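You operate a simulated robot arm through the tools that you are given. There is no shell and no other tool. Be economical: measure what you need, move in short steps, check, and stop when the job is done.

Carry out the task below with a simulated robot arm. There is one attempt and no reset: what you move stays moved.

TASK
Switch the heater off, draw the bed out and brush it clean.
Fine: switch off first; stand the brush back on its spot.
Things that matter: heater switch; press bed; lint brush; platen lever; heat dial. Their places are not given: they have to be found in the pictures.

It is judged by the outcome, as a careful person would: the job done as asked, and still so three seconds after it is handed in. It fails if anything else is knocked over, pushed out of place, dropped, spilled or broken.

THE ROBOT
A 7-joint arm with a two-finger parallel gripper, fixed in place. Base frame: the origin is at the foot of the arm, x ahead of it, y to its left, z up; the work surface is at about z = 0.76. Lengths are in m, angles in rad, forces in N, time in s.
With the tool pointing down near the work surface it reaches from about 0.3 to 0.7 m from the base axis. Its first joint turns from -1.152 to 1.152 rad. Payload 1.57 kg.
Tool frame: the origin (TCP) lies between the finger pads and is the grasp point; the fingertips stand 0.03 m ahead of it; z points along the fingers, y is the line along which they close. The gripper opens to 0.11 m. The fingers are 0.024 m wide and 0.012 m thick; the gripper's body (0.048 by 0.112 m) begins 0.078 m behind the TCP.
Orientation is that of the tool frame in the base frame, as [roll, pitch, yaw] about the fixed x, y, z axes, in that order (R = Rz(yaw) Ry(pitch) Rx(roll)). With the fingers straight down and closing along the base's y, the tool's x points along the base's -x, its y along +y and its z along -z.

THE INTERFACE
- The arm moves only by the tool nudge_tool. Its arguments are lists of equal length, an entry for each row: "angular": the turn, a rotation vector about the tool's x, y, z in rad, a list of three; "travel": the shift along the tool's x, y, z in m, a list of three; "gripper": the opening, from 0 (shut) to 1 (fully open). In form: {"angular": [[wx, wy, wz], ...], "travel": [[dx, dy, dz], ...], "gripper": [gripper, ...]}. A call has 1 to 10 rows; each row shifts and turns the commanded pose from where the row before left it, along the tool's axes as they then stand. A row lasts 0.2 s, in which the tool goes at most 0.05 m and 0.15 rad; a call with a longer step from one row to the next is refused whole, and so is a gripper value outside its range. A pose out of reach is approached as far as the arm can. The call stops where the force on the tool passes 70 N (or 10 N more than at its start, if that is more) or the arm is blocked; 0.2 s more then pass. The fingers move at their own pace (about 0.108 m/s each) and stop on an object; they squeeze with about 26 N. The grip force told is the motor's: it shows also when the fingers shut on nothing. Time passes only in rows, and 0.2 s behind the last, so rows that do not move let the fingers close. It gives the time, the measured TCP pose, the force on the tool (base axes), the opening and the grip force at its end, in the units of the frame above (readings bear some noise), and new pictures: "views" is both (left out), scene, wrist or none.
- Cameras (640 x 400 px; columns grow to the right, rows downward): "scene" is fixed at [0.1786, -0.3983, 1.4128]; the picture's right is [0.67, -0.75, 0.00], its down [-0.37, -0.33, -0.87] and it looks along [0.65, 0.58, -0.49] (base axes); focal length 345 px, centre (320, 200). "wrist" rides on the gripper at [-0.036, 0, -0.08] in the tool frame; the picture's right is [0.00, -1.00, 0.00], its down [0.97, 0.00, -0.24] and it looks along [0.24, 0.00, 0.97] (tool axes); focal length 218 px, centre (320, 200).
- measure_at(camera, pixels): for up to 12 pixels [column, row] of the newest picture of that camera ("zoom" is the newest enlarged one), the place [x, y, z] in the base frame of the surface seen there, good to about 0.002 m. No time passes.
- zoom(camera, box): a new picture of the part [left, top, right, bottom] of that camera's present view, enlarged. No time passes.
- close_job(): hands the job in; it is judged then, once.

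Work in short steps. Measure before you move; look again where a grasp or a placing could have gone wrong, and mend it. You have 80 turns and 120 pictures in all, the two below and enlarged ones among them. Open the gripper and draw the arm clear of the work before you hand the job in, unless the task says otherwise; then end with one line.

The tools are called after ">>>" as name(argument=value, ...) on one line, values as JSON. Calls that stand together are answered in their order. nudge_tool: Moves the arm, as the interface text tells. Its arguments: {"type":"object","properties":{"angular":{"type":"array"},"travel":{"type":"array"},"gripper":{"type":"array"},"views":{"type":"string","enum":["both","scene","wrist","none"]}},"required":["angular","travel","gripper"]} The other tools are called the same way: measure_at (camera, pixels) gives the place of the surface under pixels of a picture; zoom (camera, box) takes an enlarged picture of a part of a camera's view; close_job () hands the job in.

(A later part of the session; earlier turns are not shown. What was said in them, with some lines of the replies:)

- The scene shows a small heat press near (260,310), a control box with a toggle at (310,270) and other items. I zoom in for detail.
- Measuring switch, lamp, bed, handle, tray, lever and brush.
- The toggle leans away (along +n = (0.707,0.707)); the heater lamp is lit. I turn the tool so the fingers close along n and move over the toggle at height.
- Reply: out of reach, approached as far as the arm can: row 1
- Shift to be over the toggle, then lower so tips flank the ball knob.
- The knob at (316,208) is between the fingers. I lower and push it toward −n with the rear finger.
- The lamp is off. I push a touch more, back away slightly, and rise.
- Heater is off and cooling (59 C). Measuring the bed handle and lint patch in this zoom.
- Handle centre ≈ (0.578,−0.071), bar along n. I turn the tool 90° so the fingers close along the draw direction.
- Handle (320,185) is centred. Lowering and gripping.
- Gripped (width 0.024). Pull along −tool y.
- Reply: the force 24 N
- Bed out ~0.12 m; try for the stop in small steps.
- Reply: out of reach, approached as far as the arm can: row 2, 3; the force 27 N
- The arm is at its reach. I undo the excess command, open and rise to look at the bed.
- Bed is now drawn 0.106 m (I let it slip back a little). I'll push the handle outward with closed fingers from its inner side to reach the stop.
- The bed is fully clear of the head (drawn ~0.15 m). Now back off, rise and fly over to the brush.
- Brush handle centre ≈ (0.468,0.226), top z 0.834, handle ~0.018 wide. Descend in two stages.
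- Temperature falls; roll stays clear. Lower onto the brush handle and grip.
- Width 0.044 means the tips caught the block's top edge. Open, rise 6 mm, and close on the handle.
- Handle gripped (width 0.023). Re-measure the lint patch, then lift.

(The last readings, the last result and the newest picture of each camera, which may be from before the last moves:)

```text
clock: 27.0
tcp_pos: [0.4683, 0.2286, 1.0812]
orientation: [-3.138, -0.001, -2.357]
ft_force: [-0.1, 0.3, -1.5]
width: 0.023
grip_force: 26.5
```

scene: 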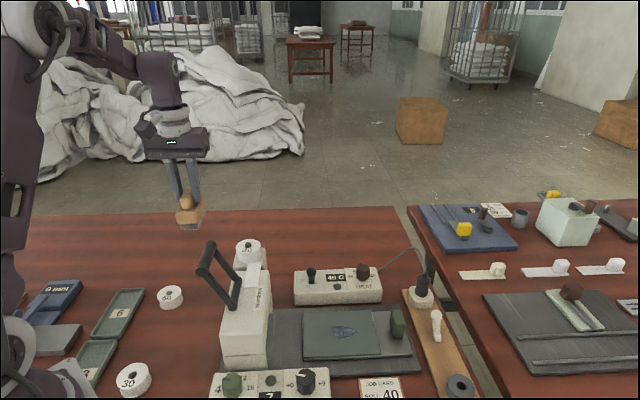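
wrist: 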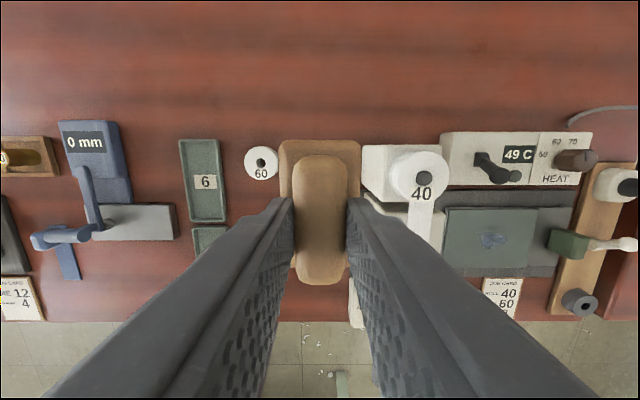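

Brush lifted cleanly (49 C, lamp off). Fly along +d past the roll, then in over the lint (centre d≈0.484, n≈0.362).

>>> nudge_tool(angular=[[0, 0, 0], [0, 0, 0], [0, 0, 0], [0, 0, 0], [0, 0, 0], [0, 0, 0], [0, 0, 0], [0, 0, 0], [0, 0, 0], [0, 0, 0]], travel=[[0, -0.04, 0], [0, -0.04, 0], [0, -0.04, 0], [0, -0.04, 0], [0.025, -0.034, 0], [0.025, -0.034, 0], [0.025, -0.034, 0], [0.02, -0.034, 0], [0, 0, 0.04], [0, 0, 0.04]], gripper=[0, 0, 0, 0, 0, 0, 0, 0, 0, 0])

```text
clock: 29.2
tcp_pos: [0.6107, -0.0488, 1.0]
orientation: [-3.14, 0.002, -2.357]
ft_force: [-0.2, 0.2, -0.3]
width: 0.0232
grip_force: 26.0
```

scene: 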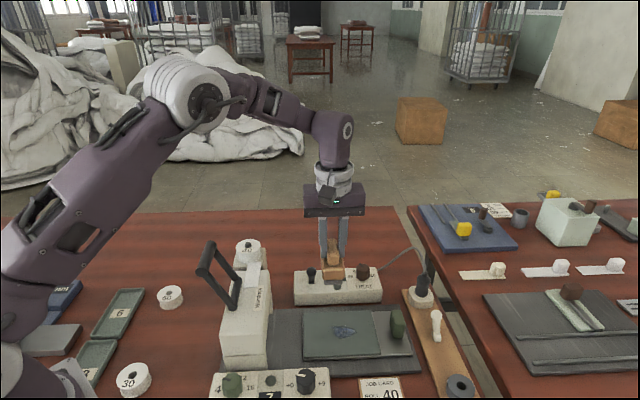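
wrist: 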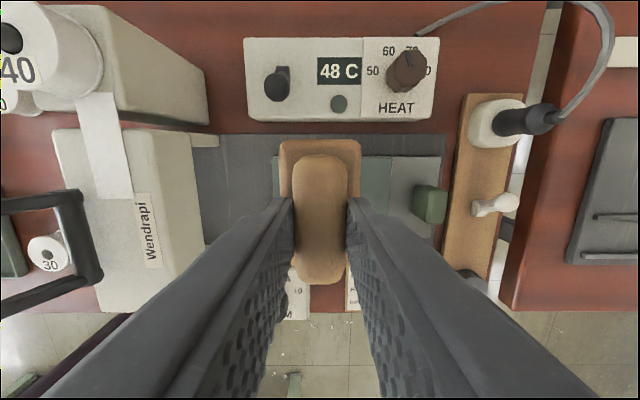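

Descend until the bristles touch the pad (expected TCP z≈0.866).

>>> nudge_tool(angular=[[0, 0, 0], [0, 0, 0], [0, 0, 0], [0, 0, 0], [0, 0, 0], [0, 0, 0]], travel=[[0, 0, 0.045], [0, 0, 0.045], [0, 0, 0.03], [0, 0, 0.008], [0, 0, 0.005], [0, 0, 0.002]], gripper=[0, 0, 0, 0, 0, 0])

```text
clock: 30.6
tcp_pos: [0.6102, -0.0504, 0.8669]
orientation: [-3.136, 0.001, -2.355]
ft_force: [-3.6, -1.7, 24.0]
width: 0.0236
grip_force: 25.8
```

scene: 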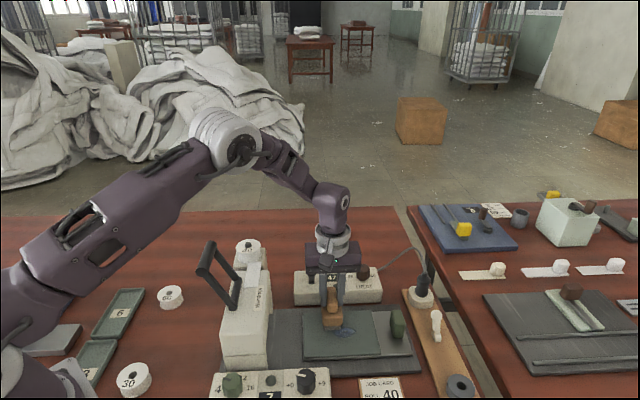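
wrist: 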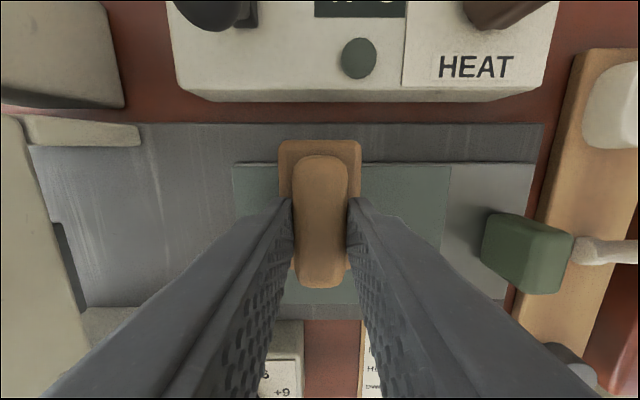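

Contact at ~24 N. Ease 1 mm and stroke −n and back.

>>> nudge_tool(angular=[[0, 0, 0], [0, 0, 0], [0, 0, 0], [0, 0, 0], [0, 0, 0], [0, 0, 0], [0, 0, 0], [0, 0, 0], [0, 0, 0]], travel=[[0, 0, -0.001], [0.015, 0, 0], [0.015, 0, 0], [0.015, 0, 0], [0.013, 0, 0], [-0.015, 0, 0], [-0.015, 0, 0], [-0.015, 0, 0], [-0.013, 0, 0]], gripper=[0, 0, 0, 0, 0, 0, 0, 0, 0])

```text
clock: 32.6
tcp_pos: [0.6085, -0.0488, 0.8643]
orientation: [3.14, -0.001, -2.357]
ft_force: [-3.7, -4.4, 13.2]
width: 0.0232
grip_force: 26.1
```

scene: 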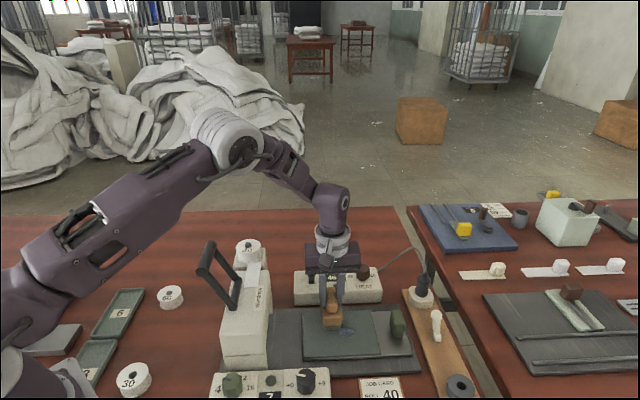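
wrist: 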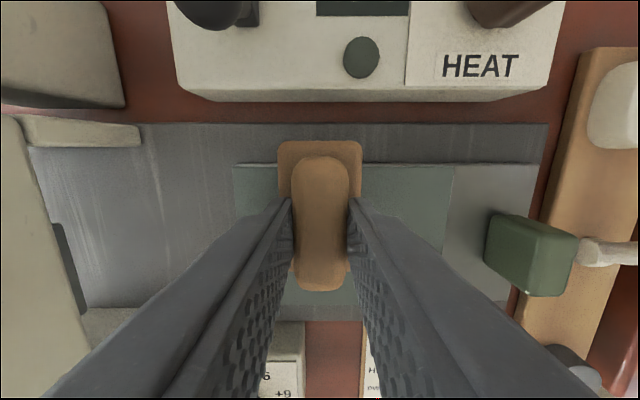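

Now shift to d+0.02 and +0.04 with strokes there too.

>>> nudge_tool(angular=[[0, 0, 0], [0, 0, 0], [0, 0, 0], [0, 0, 0], [0, 0, 0], [0, 0, 0], [0, 0, 0], [0, 0, 0], [0, 0, 0], [0, 0, 0]], travel=[[0, 0, -0.006], [0, -0.02, 0], [0, 0, 0.006], [0.015, 0, 0], [0.015, 0, 0], [0.015, 0, 0], [0.014, 0, 0], [0, 0, -0.006], [0, -0.02, 0], [0, 0, 0.006]], gripper=[0, 0, 0, 0, 0, 0, 0, 0, 0, 0], views="none")

>>> nudge_tool(angular=[[0, 0, 0], [0, 0, 0], [0, 0, 0], [0, 0, 0], [0, 0, 0], [0, 0, 0]], travel=[[-0.015, 0, 0], [-0.015, 0, 0], [-0.015, 0, 0], [-0.014, 0, 0], [0, 0, -0.04], [-0.005, 0.02, -0.04]], gripper=[0, 0, 0, 0, 0, 0])

>>> zoom(camera="scene", box=[270, 280, 430, 380])

```text
clock: 34.8
tcp_pos: [0.5971, -0.1173, 0.8686]
orientation: [-3.141, 0.002, -2.356]
ft_force: [0.2, -0.3, -0.6]
width: 0.023
grip_force: 26.1
```

```text
clock: 36.2
tcp_pos: [0.6281, -0.0565, 0.9502]
orientation: [-3.139, 0.0, -2.358]
ft_force: [0.2, 0.1, -1.0]
width: 0.0231
grip_force: 26.3
```

scene: 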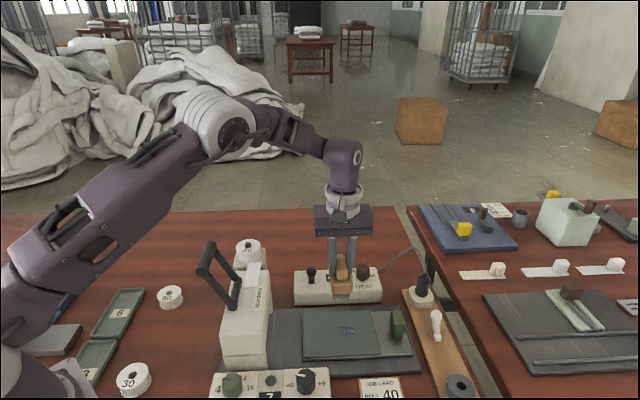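
wrist: 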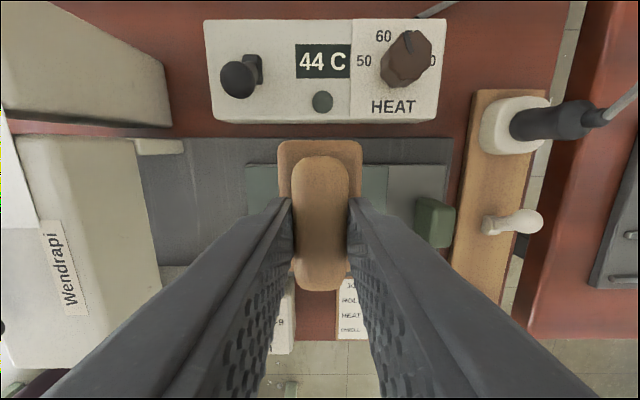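

```text
4.00 times, centred on (350, 330) of scene
```

zoom: 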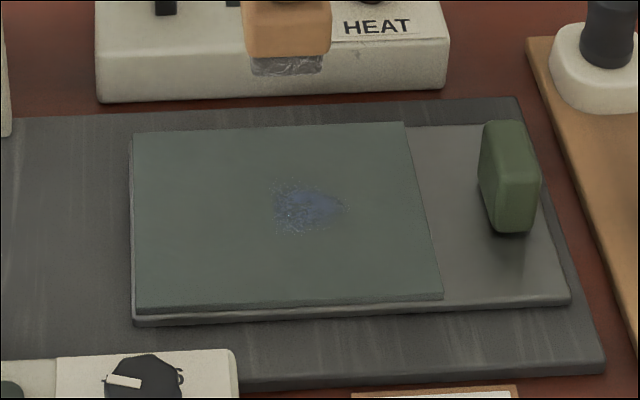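

Left part of the lint is gone; the rest remains (275–345, 180–235 in zoom) since later strokes were too light. Measure what remains.

>>> measure_at(camera="zoom", pixels=[[275, 210], [345, 207], [285, 182], [290, 235], [310, 205]])

>>> nudge_tool(angular=[[0, 0, 0], [0, 0, 0], [0, 0, 0], [0, 0, 0]], travel=[[0.01, -0.006, 0.04], [0, 0, 0.037], [0, 0, 0.006], [0, 0, 0.003]], gripper=[0, 0, 0, 0], views="none")

```text
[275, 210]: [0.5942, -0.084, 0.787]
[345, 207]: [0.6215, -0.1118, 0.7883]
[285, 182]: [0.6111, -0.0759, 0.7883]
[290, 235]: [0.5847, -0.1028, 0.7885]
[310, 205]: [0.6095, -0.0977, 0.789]
```

```text
clock: 37.2
tcp_pos: [0.6244, -0.0713, 0.8641]
orientation: [-3.135, 0.001, -2.356]
ft_force: [-9.7, 0.1, 37.4]
width: 0.0235
grip_force: 25.9
```

37 N contact; ease 1.5 mm and stroke here both ways.

>>> nudge_tool(angular=[[0, 0, 0], [0, 0, 0], [0, 0, 0], [0, 0, 0], [0, 0, 0], [0, 0, 0], [0, 0, 0], [0, 0, 0], [0, 0, 0]], travel=[[0, 0, -0.0015], [0.015, 0, 0], [0.015, 0, 0], [0.015, 0, 0], [0.01, 0, 0], [-0.015, 0, 0], [-0.015, 0, 0], [-0.015, 0, 0], [-0.015, 0, 0]], gripper=[0, 0, 0, 0, 0, 0, 0, 0, 0], views="none")

>>> nudge_tool(angular=[[0, 0, 0], [0, 0, 0], [0, 0, 0]], travel=[[0, 0, -0.006], [0, -0.02, 0], [0, 0, 0.0055]], gripper=[0, 0, 0])

```text
clock: 39.2
tcp_pos: [0.6281, -0.0695, 0.8636]
orientation: [-3.135, 0.002, -2.357]
ft_force: [-15.2, -14.5, 59.8]
width: 0.0233
grip_force: 25.6
```

```text
clock: 40.0
tcp_pos: [0.6433, -0.0809, 0.8639]
orientation: [-3.141, 0.004, -2.356]
ft_force: [-4.9, 5.6, 16.8]
width: 0.0232
grip_force: 26.2
```

scene: 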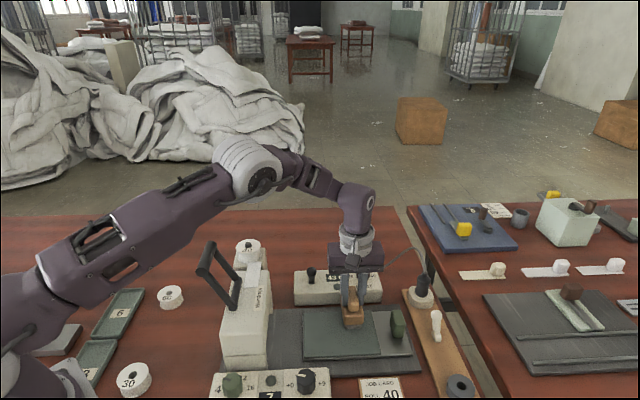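
wrist: 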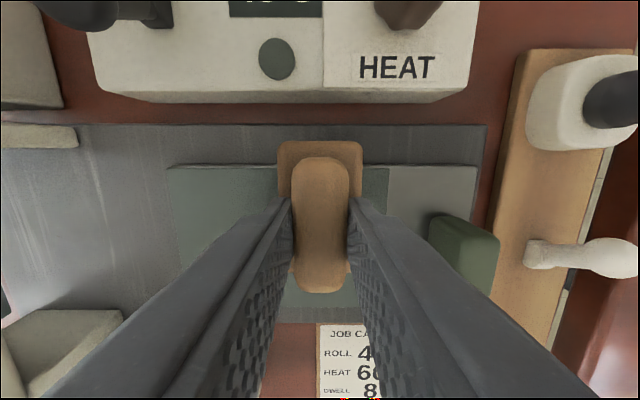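

Contact ~17 N at d≈0.512. Stroke −n, then lift and look.

>>> nudge_tool(angular=[[0, 0, 0], [0, 0, 0], [0, 0, 0], [0, 0, 0], [0, 0, 0], [0, 0, 0], [0, 0, 0], [0, 0, 0], [0, 0, 0], [0, 0, 0]], travel=[[0.015, 0, 0], [0.015, 0, 0], [0.015, 0, 0], [0.013, 0, 0], [-0.015, 0, 0], [-0.015, 0, 0], [-0.015, 0, 0], [-0.013, 0, 0], [0, 0, -0.04], [-0.01, 0.02, -0.04]], gripper=[0, 0, 0, 0, 0, 0, 0, 0, 0, 0], views="scene")

>>> zoom(camera="scene", box=[270, 280, 430, 380])

```text
clock: 42.2
tcp_pos: [0.6372, -0.0584, 0.9454]
orientation: [-3.139, -0.002, -2.357]
ft_force: [-0.3, -0.2, -0.3]
width: 0.023
grip_force: 26.0
```

scene: 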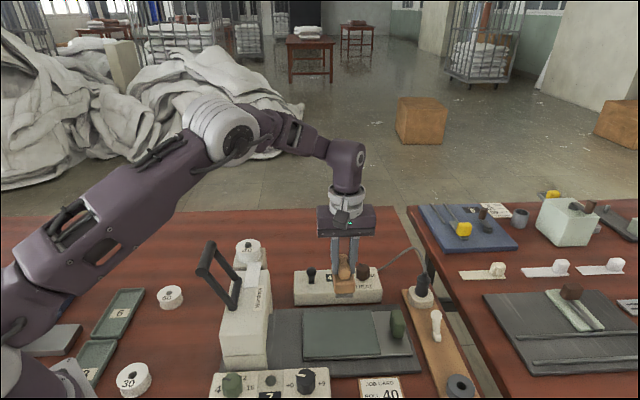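

```text
4.00 times, centred on (350, 330) of scene
```

zoom: 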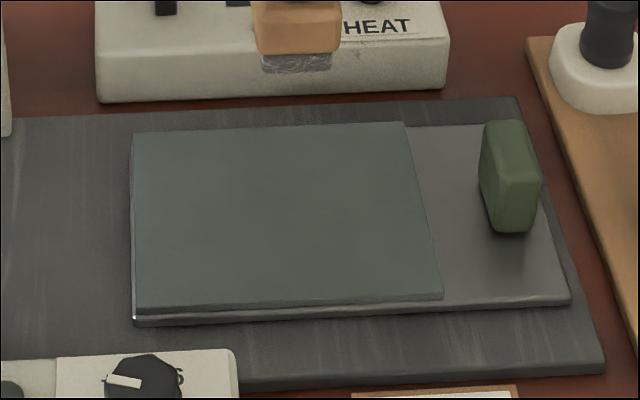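

The bed is clean. Fly the brush back to above its spot.

>>> nudge_tool(angular=[[0, 0, 0], [0, 0, 0], [0, 0, 0], [0, 0, 0], [0, 0, 0], [0, 0, 0], [0, 0, 0], [0, 0, 0], [0, 0, 0], [0, 0, 0]], travel=[[0, 0, -0.045], [0, 0.01, -0.045], [-0.02, 0.03, -0.04], [-0.02, 0.04, 0], [-0.02, 0.04, 0], [-0.02, 0.04, 0], [0, 0.04, 0], [0, 0.04, 0], [0, 0.04, 0], [0, 0.0416, 0]], gripper=[0, 0, 0, 0, 0, 0, 0, 0, 0, 0], views="none")

>>> nudge_tool(angular=[[0, 0, 0], [0, 0, 0]], travel=[[0, 0, 0], [0, 0, 0]], gripper=[0, 0])

```text
refused: row 3 steps farther than a row can; nothing moved
```

```text
clock: 42.8
tcp_pos: [0.6359, -0.0573, 0.9458]
orientation: [-3.139, 0.0, -2.356]
ft_force: [-0.3, -0.3, -0.6]
width: 0.0232
grip_force: 25.7
```

scene: 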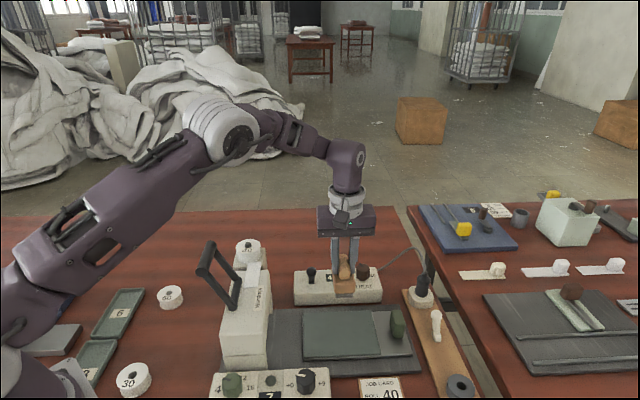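
wrist: 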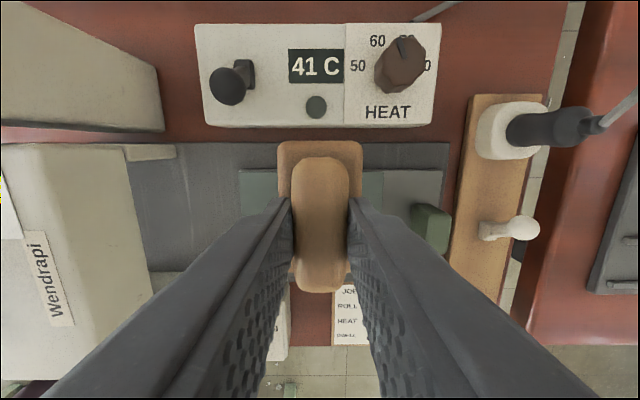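

Row 3 was too long; resend with smaller steps.

>>> nudge_tool(angular=[[0, 0, 0], [0, 0, 0], [0, 0, 0], [0, 0, 0], [0, 0, 0], [0, 0, 0], [0, 0, 0], [0, 0, 0], [0, 0, 0], [0, 0, 0]], travel=[[0, 0, -0.045], [0, 0.01, -0.045], [-0.015, 0.025, -0.035], [-0.022, 0.04, 0], [-0.022, 0.04, 0], [-0.02, 0.04, 0], [0, 0.041, 0], [0, 0.041, 0], [0, 0.041, 0], [0, 0.0416, 0]], gripper=[0, 0, 0, 0, 0, 0, 0, 0, 0, 0], views="none")

>>> nudge_tool(angular=[[0, 0, 0], [0, 0, 0]], travel=[[0, 0, 0], [0, 0, 0]], gripper=[0, 0])

```text
clock: 45.0
tcp_pos: [0.464, 0.2243, 1.065]
orientation: [-3.139, -0.001, -2.358]
ft_force: [0.2, 0.1, -0.6]
width: 0.023
grip_force: 26.2
```

```text
clock: 45.6
tcp_pos: [0.465, 0.2239, 1.0661]
orientation: [-3.14, 0.001, -2.356]
ft_force: [-0.7, 0.2, -1.3]
width: 0.0231
grip_force: 26.3
```

scene: 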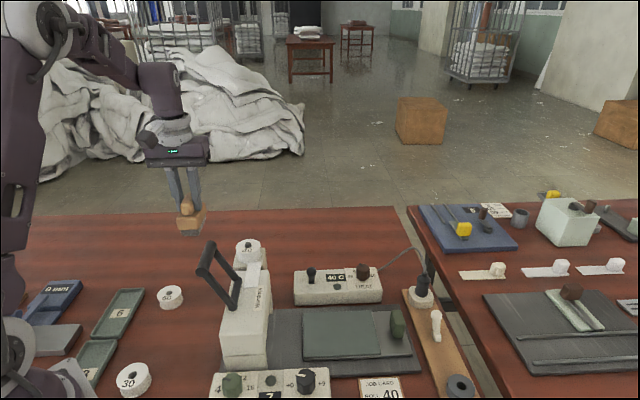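
wrist: 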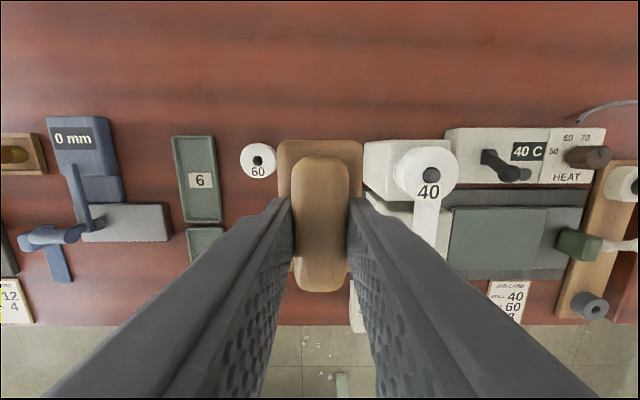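

Brush is level and secure. Lower to the spot.

>>> nudge_tool(angular=[[0, 0, 0], [0, 0, 0], [0, 0, 0], [0, 0, 0], [0, 0, 0], [0, 0, 0], [0, 0, 0]], travel=[[-0.002, 0, 0.045], [0, 0, 0.045], [0, 0, 0.045], [0, 0, 0.045], [0, 0, 0.03], [0, 0, 0.01], [0, 0, 0]], gripper=[0, 0, 0, 0, 0, 0, 0])

```text
clock: 47.2
tcp_pos: [0.4643, 0.2247, 0.8461]
orientation: [-3.141, -0.001, -2.356]
ft_force: [-0.7, -0.1, -0.5]
width: 0.0235
grip_force: 25.9
```

scene: 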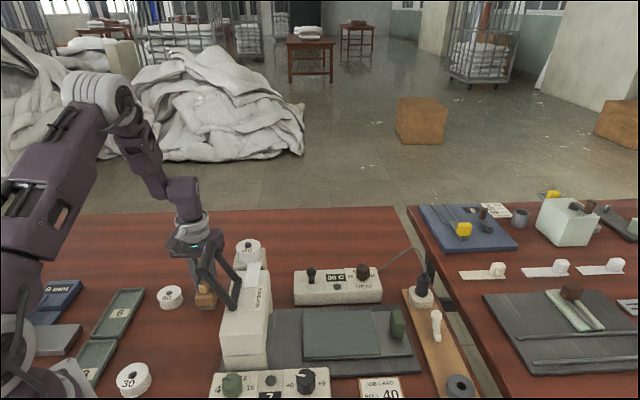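
wrist: 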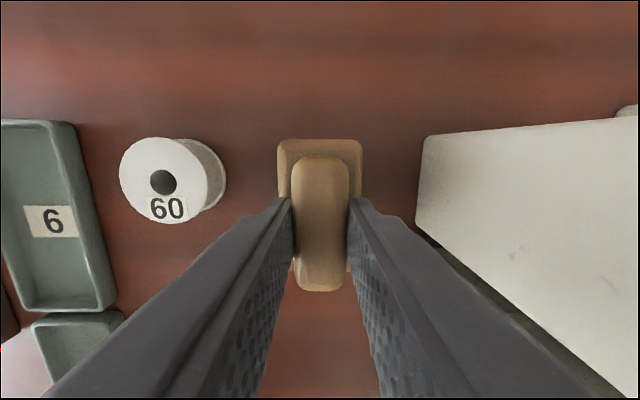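

>>> nudge_tool(angular=[[0, 0, 0], [0, 0, 0], [0, 0, 0]], travel=[[-0.002, -0.001, 0.003], [0, 0, 0.003], [0, 0, 0]], gripper=[0, 0, 0])

```text
clock: 48.0
tcp_pos: [0.4661, 0.2248, 0.8421]
orientation: [-3.139, 0.001, -2.356]
ft_force: [0.9, 0.8, -0.4]
width: 0.0233
grip_force: 25.7
```

scene: 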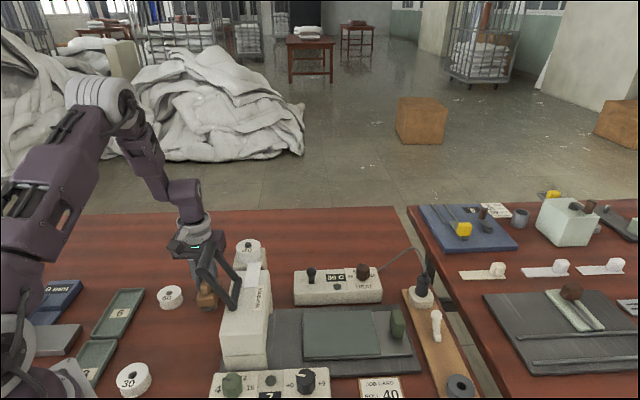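
wrist: 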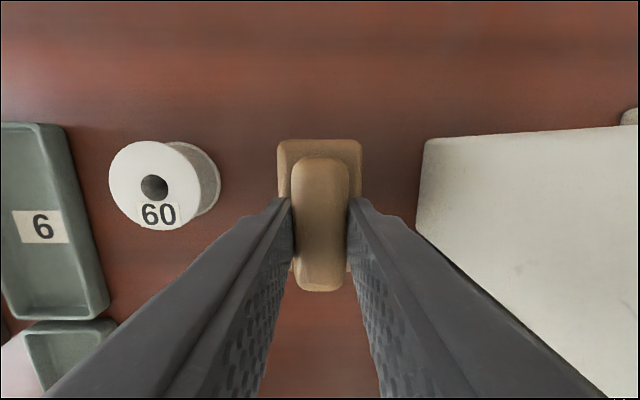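

>>> nudge_tool(angular=[[0, 0, 0], [0, 0, 0], [0, 0, 0]], travel=[[0, 0, 0.0015], [0, 0, 0.0015], [0, 0, 0]], gripper=[0, 0, 0], views="none")

```text
clock: 48.8
tcp_pos: [0.4684, 0.2248, 0.8398]
orientation: [-3.139, -0.002, -2.355]
ft_force: [-0.4, 0.2, -1.2]
width: 0.0231
grip_force: 26.6
```

>>> nudge_tool(angular=[[0, 0, 0], [0, 0, 0], [0, 0, 0]], travel=[[0, 0, 0.0015], [0, 0, 0.0015], [0, 0, 0]], gripper=[0, 0, 0], views="wrist")

```text
clock: 49.6
tcp_pos: [0.4686, 0.2249, 0.8351]
orientation: [-3.14, 0.001, -2.356]
ft_force: [-2.5, -1.8, 11.7]
width: 0.0231
grip_force: 26.3
```

wrist: 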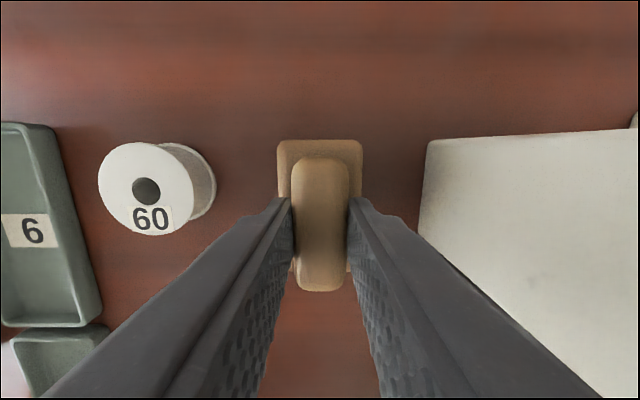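

The brush is down (12 N). Ease, open and rise.

>>> nudge_tool(angular=[[0, 0, 0], [0, 0, 0], [0, 0, 0], [0, 0, 0], [0, 0, 0], [0, 0, 0], [0, 0, 0], [0, 0, 0]], travel=[[0, 0, -0.0015], [0, 0, 0], [0, 0, 0], [0, 0, -0.03], [0, 0, -0.04], [0, 0, -0.045], [0, 0, -0.045], [0, 0, -0.045]], gripper=[0, 0.5, 0.5, 0.5, 0.5, 0.5, 0.5, 0.5])

>>> zoom(camera="wrist", box=[270, 130, 390, 205])

>>> zoom(camera="scene", box=[150, 235, 450, 400])

```text
clock: 51.4
tcp_pos: [0.4707, 0.2271, 1.0448]
orientation: [-3.14, -0.001, -2.357]
ft_force: [0.2, 0.0, -0.7]
width: 0.0548
grip_force: 0.0
```

scene: 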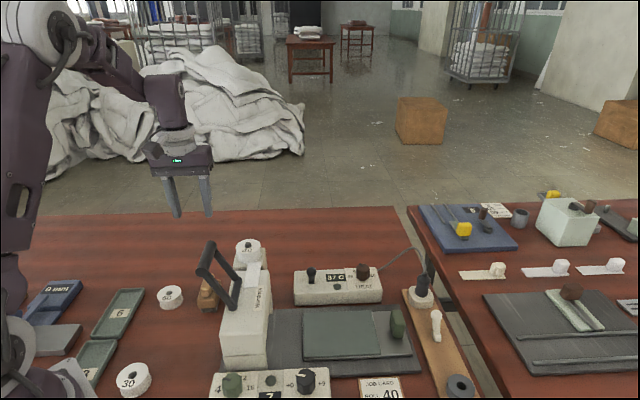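
wrist: 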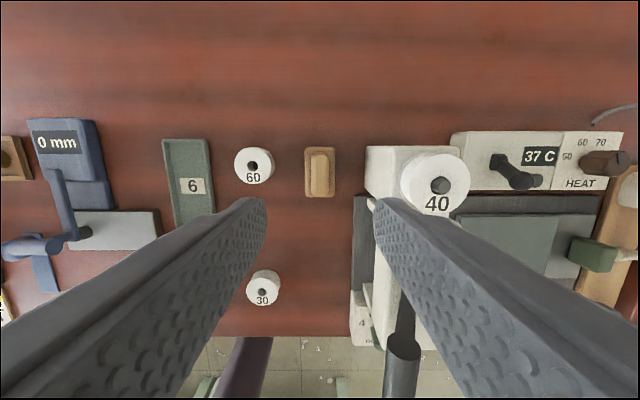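

```text
5.33 times, centred on (330, 168) of wrist
```

zoom: 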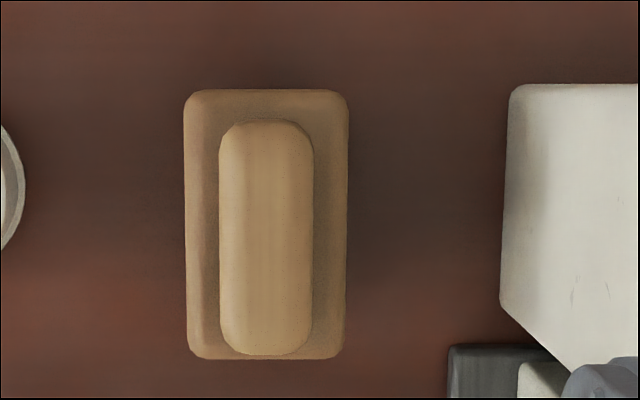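

```text
2.13 times, centred on (300, 318) of scene
```

zoom: 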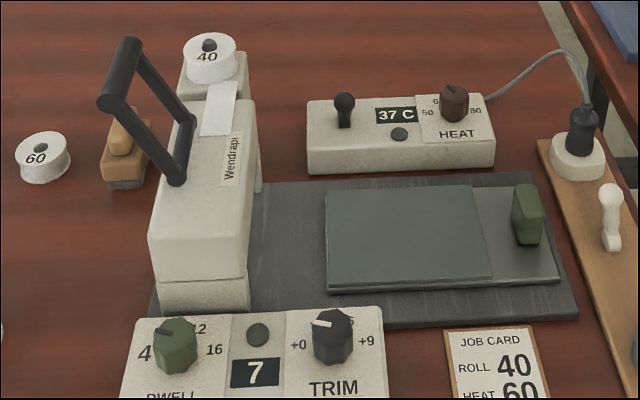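

Compare the brush with its first position in the same enlarged view.

>>> zoom(camera="scene", box=[180, 230, 290, 320])

>>> measure_at(camera="zoom", pixels=[[150, 330], [225, 335], [185, 240], [170, 285], [205, 285]])

>>> measure_at(camera="wrist", pixels=[[306, 148], [333, 148], [306, 196], [333, 196], [320, 160], [320, 190]])

```text
4.44 times, centred on (235, 275) of scene
```

zoom: 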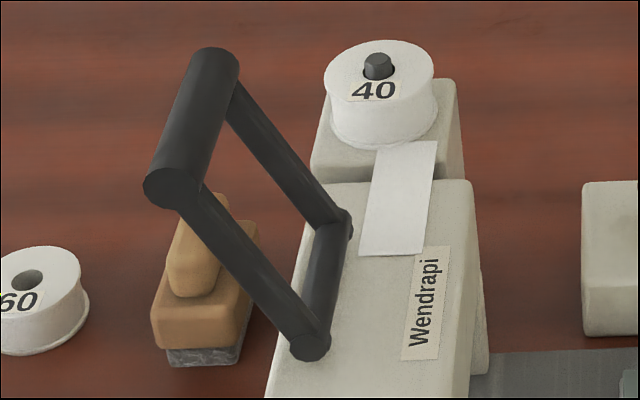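

```text
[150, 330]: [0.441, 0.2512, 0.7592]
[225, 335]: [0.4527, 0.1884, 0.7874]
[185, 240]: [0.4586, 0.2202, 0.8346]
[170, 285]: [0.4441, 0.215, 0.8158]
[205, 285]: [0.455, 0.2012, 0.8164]
```

```text
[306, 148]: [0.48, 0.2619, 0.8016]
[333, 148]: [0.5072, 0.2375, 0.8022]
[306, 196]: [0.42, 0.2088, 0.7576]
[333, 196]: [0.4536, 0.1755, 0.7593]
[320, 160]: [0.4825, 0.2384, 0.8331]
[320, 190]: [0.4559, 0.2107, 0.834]
```

The brush is within about 3 mm of its original spot, the heater is off, the bed is out and clean, and the arm is clear. Handing in.

>>> close_job()

```text
The job is handed in.
```

The job is done and handed in: the heater was switched off first, the bed was then drawn out about 0.15 m and brushed clean, and the brush stands upright within about 3 mm of its spot.
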